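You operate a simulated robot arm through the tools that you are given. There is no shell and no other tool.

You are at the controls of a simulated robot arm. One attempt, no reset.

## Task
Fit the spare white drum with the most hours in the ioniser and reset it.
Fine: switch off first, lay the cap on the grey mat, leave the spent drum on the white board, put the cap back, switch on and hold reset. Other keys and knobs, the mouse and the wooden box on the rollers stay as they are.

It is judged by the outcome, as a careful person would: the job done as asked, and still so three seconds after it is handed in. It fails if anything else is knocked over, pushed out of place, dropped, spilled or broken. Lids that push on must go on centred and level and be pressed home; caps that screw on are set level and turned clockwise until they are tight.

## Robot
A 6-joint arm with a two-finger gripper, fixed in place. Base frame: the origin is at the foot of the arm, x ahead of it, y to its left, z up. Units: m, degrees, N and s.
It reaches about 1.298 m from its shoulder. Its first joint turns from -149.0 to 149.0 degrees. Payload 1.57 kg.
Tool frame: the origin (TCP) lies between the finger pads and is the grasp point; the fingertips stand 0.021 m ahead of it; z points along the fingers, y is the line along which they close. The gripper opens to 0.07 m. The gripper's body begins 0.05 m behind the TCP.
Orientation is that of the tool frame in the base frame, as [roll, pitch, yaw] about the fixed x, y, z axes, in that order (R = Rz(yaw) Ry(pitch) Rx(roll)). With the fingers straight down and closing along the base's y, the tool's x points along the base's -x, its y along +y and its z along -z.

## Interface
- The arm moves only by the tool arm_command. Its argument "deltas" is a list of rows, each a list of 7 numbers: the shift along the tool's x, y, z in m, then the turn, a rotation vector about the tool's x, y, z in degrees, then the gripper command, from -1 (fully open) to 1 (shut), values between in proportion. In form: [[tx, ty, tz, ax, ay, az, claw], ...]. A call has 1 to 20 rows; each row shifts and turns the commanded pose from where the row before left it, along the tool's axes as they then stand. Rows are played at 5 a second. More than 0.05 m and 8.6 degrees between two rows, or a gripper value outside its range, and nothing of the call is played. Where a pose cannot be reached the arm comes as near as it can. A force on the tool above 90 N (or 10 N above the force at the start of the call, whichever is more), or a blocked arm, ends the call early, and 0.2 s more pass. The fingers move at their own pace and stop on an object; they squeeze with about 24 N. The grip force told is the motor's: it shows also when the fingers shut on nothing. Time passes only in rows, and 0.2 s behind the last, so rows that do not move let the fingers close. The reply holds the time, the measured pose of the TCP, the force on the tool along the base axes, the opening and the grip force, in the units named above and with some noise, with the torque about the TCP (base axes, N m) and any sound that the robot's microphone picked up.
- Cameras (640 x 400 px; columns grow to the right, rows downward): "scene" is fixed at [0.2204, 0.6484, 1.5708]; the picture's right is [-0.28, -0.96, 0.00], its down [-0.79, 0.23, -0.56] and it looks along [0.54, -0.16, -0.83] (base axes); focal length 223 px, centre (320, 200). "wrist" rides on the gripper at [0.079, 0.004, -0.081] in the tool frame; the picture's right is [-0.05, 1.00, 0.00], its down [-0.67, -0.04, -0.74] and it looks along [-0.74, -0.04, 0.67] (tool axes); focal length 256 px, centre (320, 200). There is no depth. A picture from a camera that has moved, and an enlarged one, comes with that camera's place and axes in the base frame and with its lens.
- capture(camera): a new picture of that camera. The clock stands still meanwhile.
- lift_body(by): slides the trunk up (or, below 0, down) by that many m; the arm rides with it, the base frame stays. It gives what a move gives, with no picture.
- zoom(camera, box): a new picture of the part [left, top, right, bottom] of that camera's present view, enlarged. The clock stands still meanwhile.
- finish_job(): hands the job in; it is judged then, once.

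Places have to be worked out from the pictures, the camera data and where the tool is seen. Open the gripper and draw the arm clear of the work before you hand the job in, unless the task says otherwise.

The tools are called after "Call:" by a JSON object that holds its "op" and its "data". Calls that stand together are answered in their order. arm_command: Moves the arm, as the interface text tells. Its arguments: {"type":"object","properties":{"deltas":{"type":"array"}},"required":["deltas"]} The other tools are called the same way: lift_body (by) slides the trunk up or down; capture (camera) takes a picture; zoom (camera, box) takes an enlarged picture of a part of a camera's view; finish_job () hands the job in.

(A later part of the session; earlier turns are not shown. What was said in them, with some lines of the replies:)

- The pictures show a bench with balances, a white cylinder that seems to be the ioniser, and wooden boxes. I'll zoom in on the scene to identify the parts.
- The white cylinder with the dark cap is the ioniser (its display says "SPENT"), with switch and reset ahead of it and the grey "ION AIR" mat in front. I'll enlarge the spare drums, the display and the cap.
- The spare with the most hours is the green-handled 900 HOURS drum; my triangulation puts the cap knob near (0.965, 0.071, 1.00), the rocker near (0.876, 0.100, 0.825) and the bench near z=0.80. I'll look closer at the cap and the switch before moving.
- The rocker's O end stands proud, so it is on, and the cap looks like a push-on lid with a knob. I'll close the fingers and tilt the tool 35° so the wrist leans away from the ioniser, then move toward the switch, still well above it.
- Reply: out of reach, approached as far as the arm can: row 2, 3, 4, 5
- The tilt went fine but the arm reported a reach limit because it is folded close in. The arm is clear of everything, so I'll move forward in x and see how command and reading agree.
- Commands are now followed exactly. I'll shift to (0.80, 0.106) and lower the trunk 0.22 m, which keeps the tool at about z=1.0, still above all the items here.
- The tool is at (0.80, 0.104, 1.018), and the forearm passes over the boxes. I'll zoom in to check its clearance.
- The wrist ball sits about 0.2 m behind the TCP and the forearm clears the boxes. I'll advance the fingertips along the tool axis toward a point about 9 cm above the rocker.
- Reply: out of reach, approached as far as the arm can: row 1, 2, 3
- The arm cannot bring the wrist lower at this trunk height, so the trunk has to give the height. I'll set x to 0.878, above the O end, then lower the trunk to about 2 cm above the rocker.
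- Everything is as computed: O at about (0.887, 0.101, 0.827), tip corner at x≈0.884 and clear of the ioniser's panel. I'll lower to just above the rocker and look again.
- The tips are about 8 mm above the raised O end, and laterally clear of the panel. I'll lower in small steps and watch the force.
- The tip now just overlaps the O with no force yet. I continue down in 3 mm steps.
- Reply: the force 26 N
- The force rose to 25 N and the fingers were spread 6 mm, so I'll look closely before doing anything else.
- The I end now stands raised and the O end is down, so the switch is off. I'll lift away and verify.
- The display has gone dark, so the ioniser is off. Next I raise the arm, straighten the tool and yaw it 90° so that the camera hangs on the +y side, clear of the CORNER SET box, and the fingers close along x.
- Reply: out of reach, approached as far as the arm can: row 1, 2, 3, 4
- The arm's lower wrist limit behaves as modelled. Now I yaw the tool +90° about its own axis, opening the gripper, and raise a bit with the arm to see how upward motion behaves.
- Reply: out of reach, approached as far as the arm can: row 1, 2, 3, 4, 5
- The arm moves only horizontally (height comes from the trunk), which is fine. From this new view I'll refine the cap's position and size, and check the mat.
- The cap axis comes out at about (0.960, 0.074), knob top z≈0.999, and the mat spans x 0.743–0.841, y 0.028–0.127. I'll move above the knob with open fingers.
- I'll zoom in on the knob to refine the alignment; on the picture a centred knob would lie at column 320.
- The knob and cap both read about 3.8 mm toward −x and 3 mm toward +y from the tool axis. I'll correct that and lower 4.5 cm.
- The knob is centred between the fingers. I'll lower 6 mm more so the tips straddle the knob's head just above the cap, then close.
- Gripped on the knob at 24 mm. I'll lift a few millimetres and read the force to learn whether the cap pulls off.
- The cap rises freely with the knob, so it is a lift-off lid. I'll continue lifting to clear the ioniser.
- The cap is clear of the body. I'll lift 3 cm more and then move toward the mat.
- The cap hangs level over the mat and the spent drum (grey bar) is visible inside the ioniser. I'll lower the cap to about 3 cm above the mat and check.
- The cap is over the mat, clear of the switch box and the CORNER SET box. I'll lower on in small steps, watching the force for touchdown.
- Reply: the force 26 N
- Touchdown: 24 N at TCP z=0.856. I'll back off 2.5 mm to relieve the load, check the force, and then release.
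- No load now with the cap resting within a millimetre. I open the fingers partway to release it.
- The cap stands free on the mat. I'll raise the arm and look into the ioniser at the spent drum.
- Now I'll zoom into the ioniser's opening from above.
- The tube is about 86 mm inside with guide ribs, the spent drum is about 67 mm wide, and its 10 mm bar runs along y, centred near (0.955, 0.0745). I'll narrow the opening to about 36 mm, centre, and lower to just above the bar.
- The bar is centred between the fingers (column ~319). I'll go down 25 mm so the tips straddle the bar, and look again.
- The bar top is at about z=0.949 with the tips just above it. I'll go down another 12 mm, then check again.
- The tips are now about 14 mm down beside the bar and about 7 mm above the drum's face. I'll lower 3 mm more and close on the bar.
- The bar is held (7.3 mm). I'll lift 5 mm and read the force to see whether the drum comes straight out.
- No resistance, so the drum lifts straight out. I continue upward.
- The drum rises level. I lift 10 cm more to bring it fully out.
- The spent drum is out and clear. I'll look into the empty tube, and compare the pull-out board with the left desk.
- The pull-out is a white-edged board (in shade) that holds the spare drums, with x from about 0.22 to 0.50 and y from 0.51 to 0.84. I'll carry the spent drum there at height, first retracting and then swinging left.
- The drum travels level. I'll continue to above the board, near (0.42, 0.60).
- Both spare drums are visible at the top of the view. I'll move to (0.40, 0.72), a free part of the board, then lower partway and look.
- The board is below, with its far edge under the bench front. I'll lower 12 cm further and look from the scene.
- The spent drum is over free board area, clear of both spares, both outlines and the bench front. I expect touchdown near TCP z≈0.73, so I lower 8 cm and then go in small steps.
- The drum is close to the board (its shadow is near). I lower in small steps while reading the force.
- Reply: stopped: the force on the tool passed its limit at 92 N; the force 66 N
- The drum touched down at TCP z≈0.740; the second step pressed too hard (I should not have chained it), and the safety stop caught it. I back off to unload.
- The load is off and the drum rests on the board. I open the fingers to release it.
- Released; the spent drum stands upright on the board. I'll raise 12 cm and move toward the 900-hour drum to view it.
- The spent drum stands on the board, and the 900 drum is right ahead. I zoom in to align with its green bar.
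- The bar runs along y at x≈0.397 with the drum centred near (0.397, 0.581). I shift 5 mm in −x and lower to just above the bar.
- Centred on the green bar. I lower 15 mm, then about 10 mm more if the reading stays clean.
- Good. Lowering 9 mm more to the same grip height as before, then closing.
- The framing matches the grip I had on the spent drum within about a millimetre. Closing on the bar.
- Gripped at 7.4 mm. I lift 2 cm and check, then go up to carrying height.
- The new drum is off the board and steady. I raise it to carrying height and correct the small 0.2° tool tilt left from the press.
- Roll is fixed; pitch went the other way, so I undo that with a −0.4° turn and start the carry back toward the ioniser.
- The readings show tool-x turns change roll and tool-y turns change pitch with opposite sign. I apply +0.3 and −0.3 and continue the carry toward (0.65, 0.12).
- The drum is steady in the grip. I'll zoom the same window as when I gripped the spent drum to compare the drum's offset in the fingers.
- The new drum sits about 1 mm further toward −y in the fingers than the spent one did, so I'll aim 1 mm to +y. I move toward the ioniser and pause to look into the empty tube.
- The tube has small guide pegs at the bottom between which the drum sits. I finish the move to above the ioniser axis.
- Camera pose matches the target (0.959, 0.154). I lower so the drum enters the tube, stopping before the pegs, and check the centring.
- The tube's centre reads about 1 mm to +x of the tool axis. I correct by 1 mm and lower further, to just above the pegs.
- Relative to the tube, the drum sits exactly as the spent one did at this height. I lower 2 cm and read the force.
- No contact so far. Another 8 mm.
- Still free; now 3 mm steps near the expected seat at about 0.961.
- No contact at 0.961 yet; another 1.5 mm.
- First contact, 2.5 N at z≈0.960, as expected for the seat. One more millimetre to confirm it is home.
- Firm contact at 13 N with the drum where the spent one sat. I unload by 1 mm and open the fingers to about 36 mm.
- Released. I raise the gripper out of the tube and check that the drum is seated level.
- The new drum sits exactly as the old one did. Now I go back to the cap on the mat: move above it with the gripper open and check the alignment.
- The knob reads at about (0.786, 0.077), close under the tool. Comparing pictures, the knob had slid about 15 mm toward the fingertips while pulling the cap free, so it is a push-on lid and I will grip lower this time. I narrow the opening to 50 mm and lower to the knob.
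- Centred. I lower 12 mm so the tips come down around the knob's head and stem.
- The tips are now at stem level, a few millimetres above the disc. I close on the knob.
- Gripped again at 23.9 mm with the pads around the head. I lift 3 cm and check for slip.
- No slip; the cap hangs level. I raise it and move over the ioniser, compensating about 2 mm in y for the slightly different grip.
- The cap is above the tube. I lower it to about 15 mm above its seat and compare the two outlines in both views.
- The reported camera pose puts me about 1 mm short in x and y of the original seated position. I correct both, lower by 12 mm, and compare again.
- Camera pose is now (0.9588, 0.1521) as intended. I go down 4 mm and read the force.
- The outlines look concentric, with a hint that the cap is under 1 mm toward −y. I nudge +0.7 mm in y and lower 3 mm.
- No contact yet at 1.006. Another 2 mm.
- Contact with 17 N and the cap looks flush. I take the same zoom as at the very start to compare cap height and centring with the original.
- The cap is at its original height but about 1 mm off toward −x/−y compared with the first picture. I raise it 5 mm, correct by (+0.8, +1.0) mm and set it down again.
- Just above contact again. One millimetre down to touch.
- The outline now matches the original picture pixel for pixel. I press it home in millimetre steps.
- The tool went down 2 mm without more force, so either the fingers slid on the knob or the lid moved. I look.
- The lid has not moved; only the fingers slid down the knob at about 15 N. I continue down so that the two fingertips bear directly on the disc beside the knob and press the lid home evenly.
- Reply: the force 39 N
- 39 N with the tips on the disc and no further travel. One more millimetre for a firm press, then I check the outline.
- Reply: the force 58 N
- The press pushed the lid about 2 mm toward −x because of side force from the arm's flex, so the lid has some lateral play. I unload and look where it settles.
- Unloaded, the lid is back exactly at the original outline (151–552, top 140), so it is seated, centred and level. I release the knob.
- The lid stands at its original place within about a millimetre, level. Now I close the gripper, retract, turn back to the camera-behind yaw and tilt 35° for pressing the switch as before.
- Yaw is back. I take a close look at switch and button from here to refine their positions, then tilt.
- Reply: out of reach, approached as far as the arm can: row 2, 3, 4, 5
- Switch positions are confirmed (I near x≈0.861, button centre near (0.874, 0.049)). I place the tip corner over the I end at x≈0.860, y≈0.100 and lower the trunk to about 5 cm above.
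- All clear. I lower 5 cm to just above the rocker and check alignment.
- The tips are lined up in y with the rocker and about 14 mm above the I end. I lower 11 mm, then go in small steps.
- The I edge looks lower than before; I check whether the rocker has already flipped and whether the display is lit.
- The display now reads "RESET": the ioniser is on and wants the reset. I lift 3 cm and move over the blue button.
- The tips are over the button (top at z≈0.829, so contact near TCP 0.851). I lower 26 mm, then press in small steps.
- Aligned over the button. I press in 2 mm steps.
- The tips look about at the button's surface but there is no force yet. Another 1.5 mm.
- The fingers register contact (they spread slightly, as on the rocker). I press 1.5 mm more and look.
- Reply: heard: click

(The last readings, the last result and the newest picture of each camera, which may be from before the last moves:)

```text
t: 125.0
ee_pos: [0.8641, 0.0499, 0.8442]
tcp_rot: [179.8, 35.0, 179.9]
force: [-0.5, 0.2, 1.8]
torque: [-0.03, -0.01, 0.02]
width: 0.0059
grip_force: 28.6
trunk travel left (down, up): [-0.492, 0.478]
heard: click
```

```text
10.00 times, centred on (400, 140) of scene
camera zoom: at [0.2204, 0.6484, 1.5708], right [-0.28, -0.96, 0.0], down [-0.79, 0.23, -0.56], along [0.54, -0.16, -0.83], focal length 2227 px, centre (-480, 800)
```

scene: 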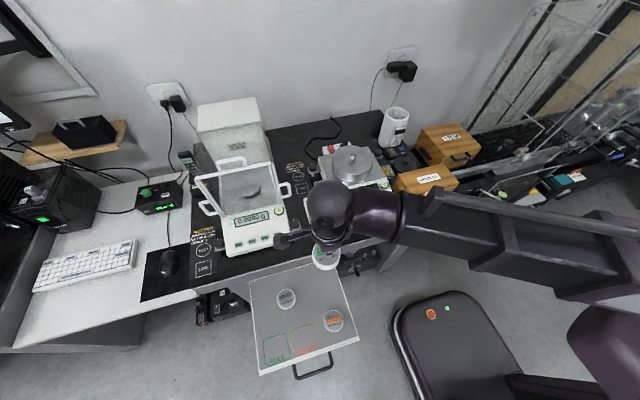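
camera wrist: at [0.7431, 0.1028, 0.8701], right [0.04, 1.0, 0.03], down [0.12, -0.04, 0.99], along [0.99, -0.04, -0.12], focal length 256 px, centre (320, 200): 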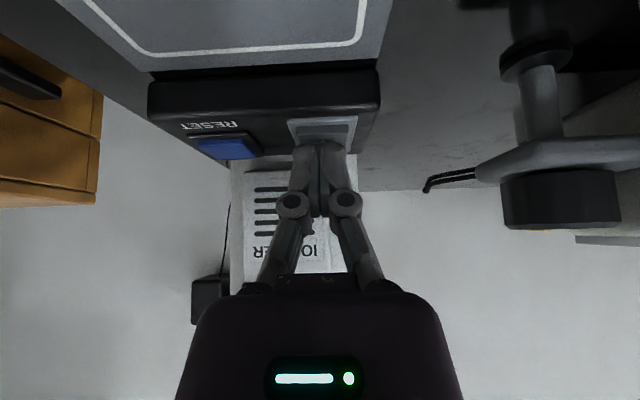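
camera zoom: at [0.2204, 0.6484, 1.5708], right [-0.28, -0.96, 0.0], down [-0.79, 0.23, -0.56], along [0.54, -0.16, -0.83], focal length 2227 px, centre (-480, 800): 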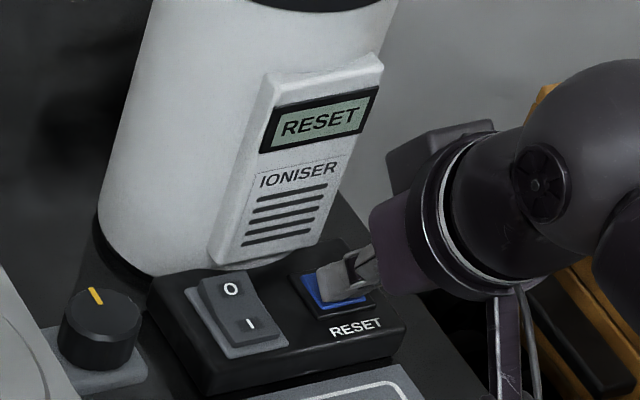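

A click was heard, so the button is down. I hold it without moving for a few seconds and watch the display.

Call:
{"op": "arm_command", "data": {"deltas": [[0, 0, 0, 0, 0, 0, 1], [0, 0, 0, 0, 0, 0, 1], [0, 0, 0, 0, 0, 0, 1], [0, 0, 0, 0, 0, 0, 1], [0, 0, 0, 0, 0, 0, 1], [0, 0, 0, 0, 0, 0, 1], [0, 0, 0, 0, 0, 0, 1], [0, 0, 0, 0, 0, 0, 1], [0, 0, 0, 0, 0, 0, 1], [0, 0, 0, 0, 0, 0, 1], [0, 0, 0, 0, 0, 0, 1], [0, 0, 0, 0, 0, 0, 1], [0, 0, 0, 0, 0, 0, 1], [0, 0, 0, 0, 0, 0, 1], [0, 0, 0, 0, 0, 0, 1]]}}

Call:
{"op": "zoom", "data": {"camera": "scene", "box": [376, 120, 424, 160]}}

```text
t: 128.2
ee_pos: [0.8646, 0.0491, 0.8441]
tcp_rot: [179.8, 35.0, 179.9]
force: [0.3, 0.3, 1.0]
torque: [-0.01, -0.02, 0.01]
width: 0.006
grip_force: 28.3
trunk travel left (down, up): [-0.492, 0.478]
```

```text
10.00 times, centred on (400, 140) of scene
camera zoom: at [0.2204, 0.6484, 1.5708], right [-0.28, -0.96, 0.0], down [-0.79, 0.23, -0.56], along [0.54, -0.16, -0.83], focal length 2227 px, centre (-480, 800)
```

zoom: 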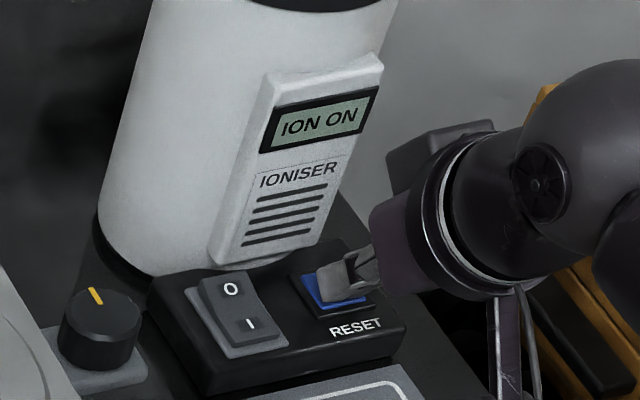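

The display reads "ION ON": the reset took. I lift straight off the button.

Call:
{"op": "lift_body", "data": {"by": 0.06}}

Call:
{"op": "zoom", "data": {"camera": "scene", "box": [370, 95, 430, 165]}}

```text
t: 129.2
ee_pos: [0.8646, 0.0498, 0.9036]
tcp_rot: [179.7, 34.9, 179.9]
force: [0.0, -0.1, 0.2]
torque: [0.03, 0.01, -0.01]
width: 0.0001
grip_force: 28.3
trunk travel left (down, up): [-0.552, 0.418]
```

```text
5.71 times, centred on (400, 130) of scene
camera zoom: at [0.2204, 0.6484, 1.5708], right [-0.28, -0.96, 0.0], down [-0.79, 0.23, -0.56], along [0.54, -0.16, -0.83], focal length 1272 px, centre (-137, 600)
```

zoom: 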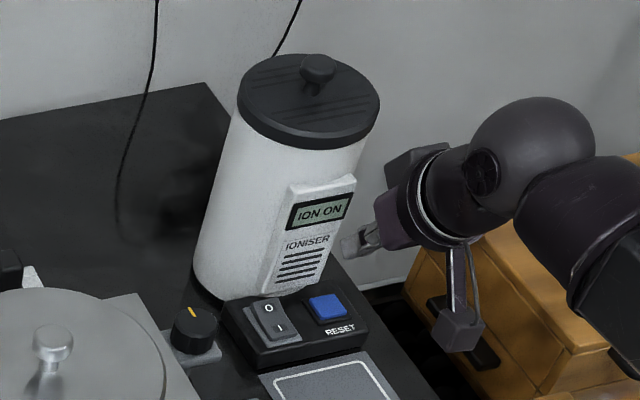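

The ioniser is on with its cap in place. I raise the arm, draw it back clear of the work, straighten and open the gripper.

Call:
{"op": "lift_body", "data": {"by": 0.25}}

Call:
{"op": "arm_command", "data": {"deltas": [[0.0328, 0.02, -0.0229, 0, 0, 0, 0], [0.0328, 0.02, -0.0229, 0, 0, 0, -1], [0.0246, 0.02, -0.0172, 0, 0, 0, -1], [0, 0, 0, 0, 7, 0, -1], [0, 0, 0, 0, 7, 0, -1], [0, 0, 0, 0, 7, 0, -1], [0, 0, 0, 0, 7, 0, -1], [0, 0, 0, 0, 7, 0, -1], [0, 0, 0, 0, 0, 0, -1]]}}

Call:
{"op": "capture", "data": {"camera": "scene"}}

Call:
{"op": "capture", "data": {"camera": "wrist"}}

Call:
{"op": "zoom", "data": {"camera": "scene", "box": [380, 98, 412, 118]}}

Call:
{"op": "zoom", "data": {"camera": "scene", "box": [280, 90, 480, 215]}}

Call:
{"op": "zoom", "data": {"camera": "scene", "box": [240, 250, 370, 380]}}

```text
t: 131.8
ee_pos: [0.8644, 0.0496, 1.1542]
tcp_rot: [179.8, 34.9, 179.8]
force: [0.1, -0.1, -0.5]
torque: [0.0, -0.03, 0.02]
width: 0.0
grip_force: 28.5
trunk travel left (down, up): [-0.802, 0.168]
```

```text
t: 133.8
ee_pos: [0.755, 0.1085, 1.1214]
tcp_rot: [180.0, 0.0, -180.0]
force: [0.0, 0.2, 0.8]
torque: [0.02, -0.01, 0.0]
width: 0.0703
grip_force: 0.1
out of reach, approached as far as the arm can: row 4, 5, 6, 7
trunk travel left (down, up): [-0.802, 0.168]
```

```text
taken
```

scene: 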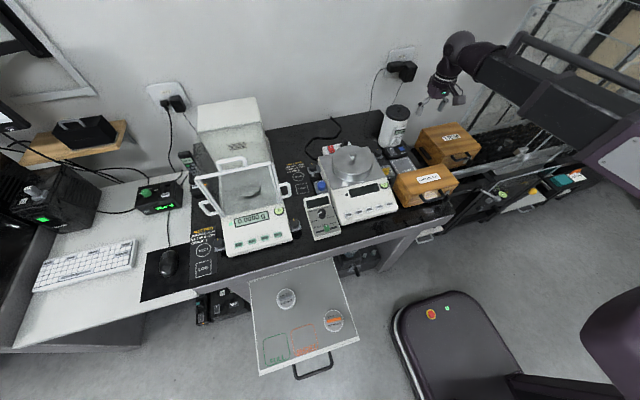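

```text
taken
camera wrist: at [0.6739, 0.1129, 1.2025], right [0.05, 1.0, 0.0], down [0.67, -0.04, 0.74], along [0.74, -0.04, -0.67], focal length 256 px, centre (320, 200)
```

wrist: 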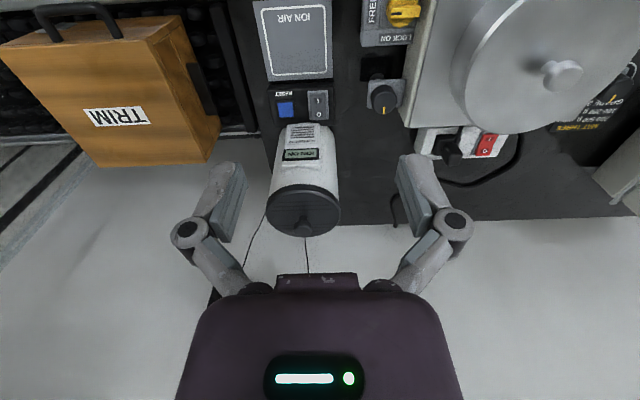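

```text
16.00 times, centred on (396, 108) of scene
camera zoom: at [0.2204, 0.6484, 1.5708], right [-0.28, -0.96, 0.0], down [-0.79, 0.23, -0.56], along [0.54, -0.16, -0.83], focal length 3563 px, centre (-896, 1672)
```

zoom: 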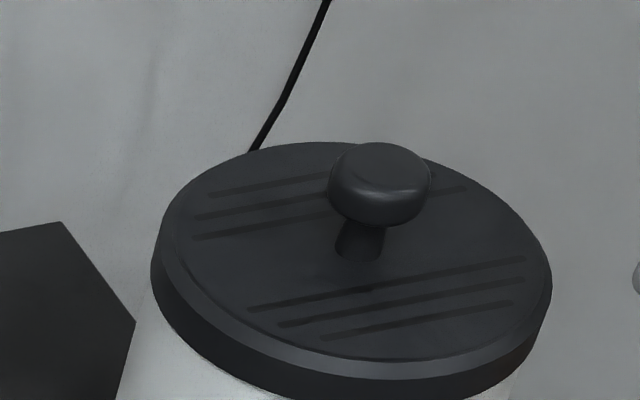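

```text
3.20 times, centred on (380, 152) of scene
camera zoom: at [0.2204, 0.6484, 1.5708], right [-0.28, -0.96, 0.0], down [-0.79, 0.23, -0.56], along [0.54, -0.16, -0.83], focal length 713 px, centre (128, 352)
```

zoom: 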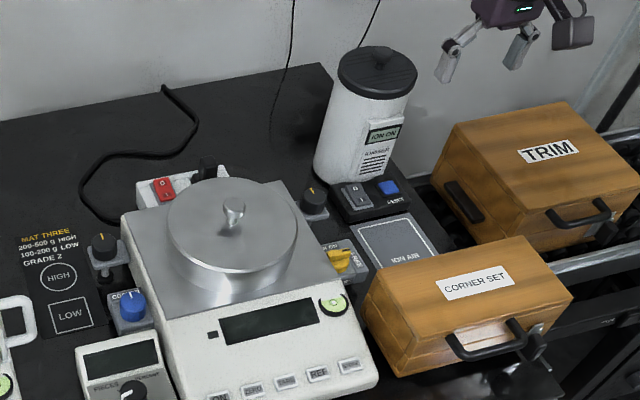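

```text
3.08 times, centred on (305, 315) of scene
camera zoom: at [0.2204, 0.6484, 1.5708], right [-0.28, -0.96, 0.0], down [-0.79, 0.23, -0.56], along [0.54, -0.16, -0.83], focal length 685 px, centre (366, -154)
```

zoom: 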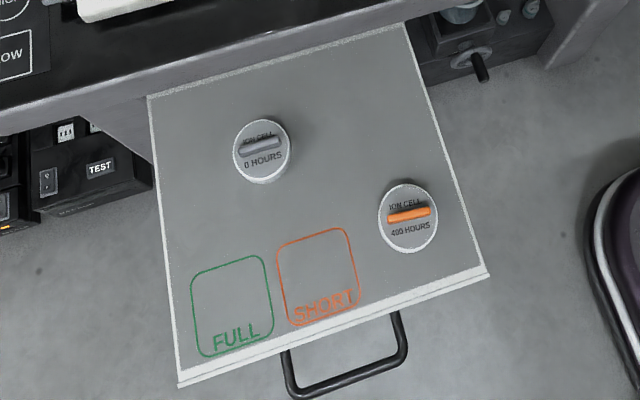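

Everything is in place: the display reads ION ON, the spent drum is on the board, and both boxes and the knobs look untouched. I return the arm to its start pose, which also gives me the same wrist view as at the beginning for a last check of the cap.

Call:
{"op": "lift_body", "data": {"by": 0.0624}}

Call:
{"op": "arm_command", "data": {"deltas": [[0.0152, 0.0246, 0, 0, 0, 0, -1], [0, 0, 0, 0, 0, 0, -1]]}}

Call:
{"op": "zoom", "data": {"camera": "wrist", "box": [250, 155, 330, 215]}}

Call:
{"op": "capture", "data": {"camera": "wrist"}}

Call:
{"op": "capture", "data": {"camera": "scene"}}

```text
t: 134.8
ee_pos: [0.7542, 0.111, 1.1839]
tcp_rot: [179.9, -0.1, 180.0]
force: [-0.1, 0.0, 0.0]
torque: [0.04, -0.02, 0.05]
width: 0.0701
grip_force: 0.1
trunk travel left (down, up): [-0.865, 0.105]
```

```text
t: 135.4
ee_pos: [0.7384, 0.1337, 1.1841]
tcp_rot: [179.9, 0.0, -180.0]
force: [0.9, 0.5, 0.4]
torque: [0.03, 0.03, 0.01]
width: 0.07
grip_force: 0.0
trunk travel left (down, up): [-0.865, 0.105]
```

```text
6.67 times, centred on (290, 185) of wrist
camera zoom: at [0.6594, 0.1377, 1.2645], right [0.05, 1.0, 0.0], down [0.67, -0.04, 0.74], along [0.74, -0.04, -0.67], focal length 1707 px, centre (520, 300)
```

zoom: 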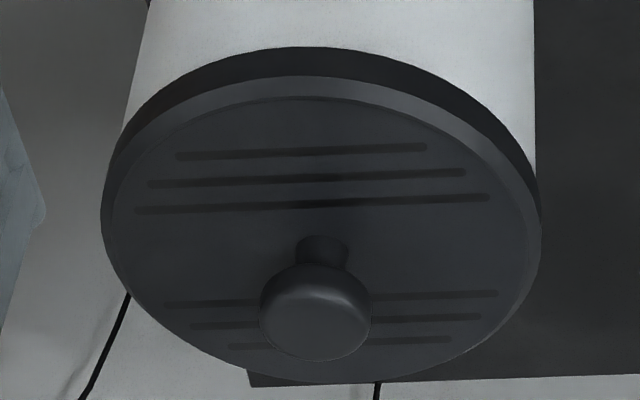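

```text
taken
camera wrist: at [0.6594, 0.1377, 1.2645], right [0.05, 1.0, 0.0], down [0.67, -0.04, 0.74], along [0.74, -0.04, -0.67], focal length 256 px, centre (320, 200)
```

wrist: 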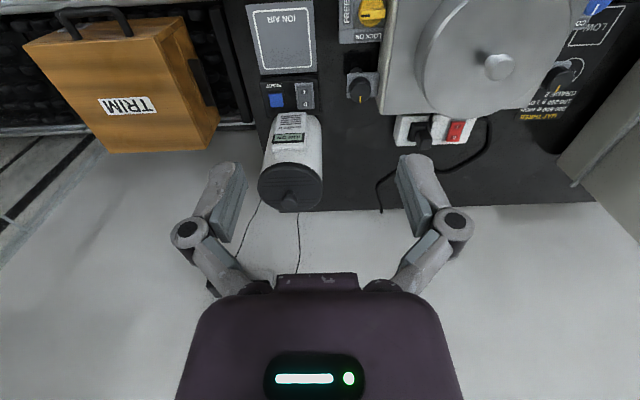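

```text
taken
```

scene: 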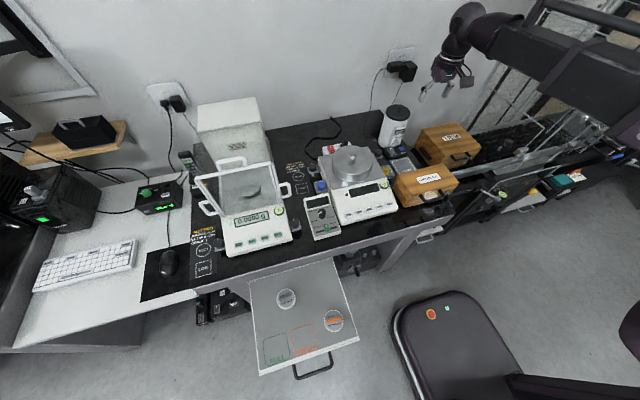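

The cap sits as it did originally (within about 0.6 mm of the tube's own shift in view), the rocker is on I, the display reads ION ON, and boxes, knobs, mouse and board are undisturbed. The gripper is open and the arm is clear, so I hand the job in.

Call:
{"op": "finish_job", "data": {}}

```text
The job is handed in.
```

The ioniser now has the 900 HOURS drum in it, is switched on and reset, and its display reads "ION ON". I've handed the job in.

- **Drum:** I took the green-handled 900 HOURS drum rather than the 400. It went in at the same height and position the old one had.
- **Spent drum:** I left it standing on the pull-out board beside the 400-hour drum, outside the FULL and SHORT outlines. I took that pull-out to be the white board; its edges are white, but its top looked grey in the shade.
- **Cap:** It waited on the grey mat, then went back on level and within about a millimetre of where it started. I pressed it down with about 55 N.
- **Reset:** I switched on first, and the display then showed "RESET". I held the button just over 3 seconds until it changed.

While setting the spent drum down I pressed it onto the board with about 92 N before the force limit stopped the arm. I eased off at once and saw no damage or shift.

In the last pictures the other keys and knobs, the mouse, the box on the rollers and the CORNER SET box looked as they did at the start. The gripper is open and the arm is back at its starting position.
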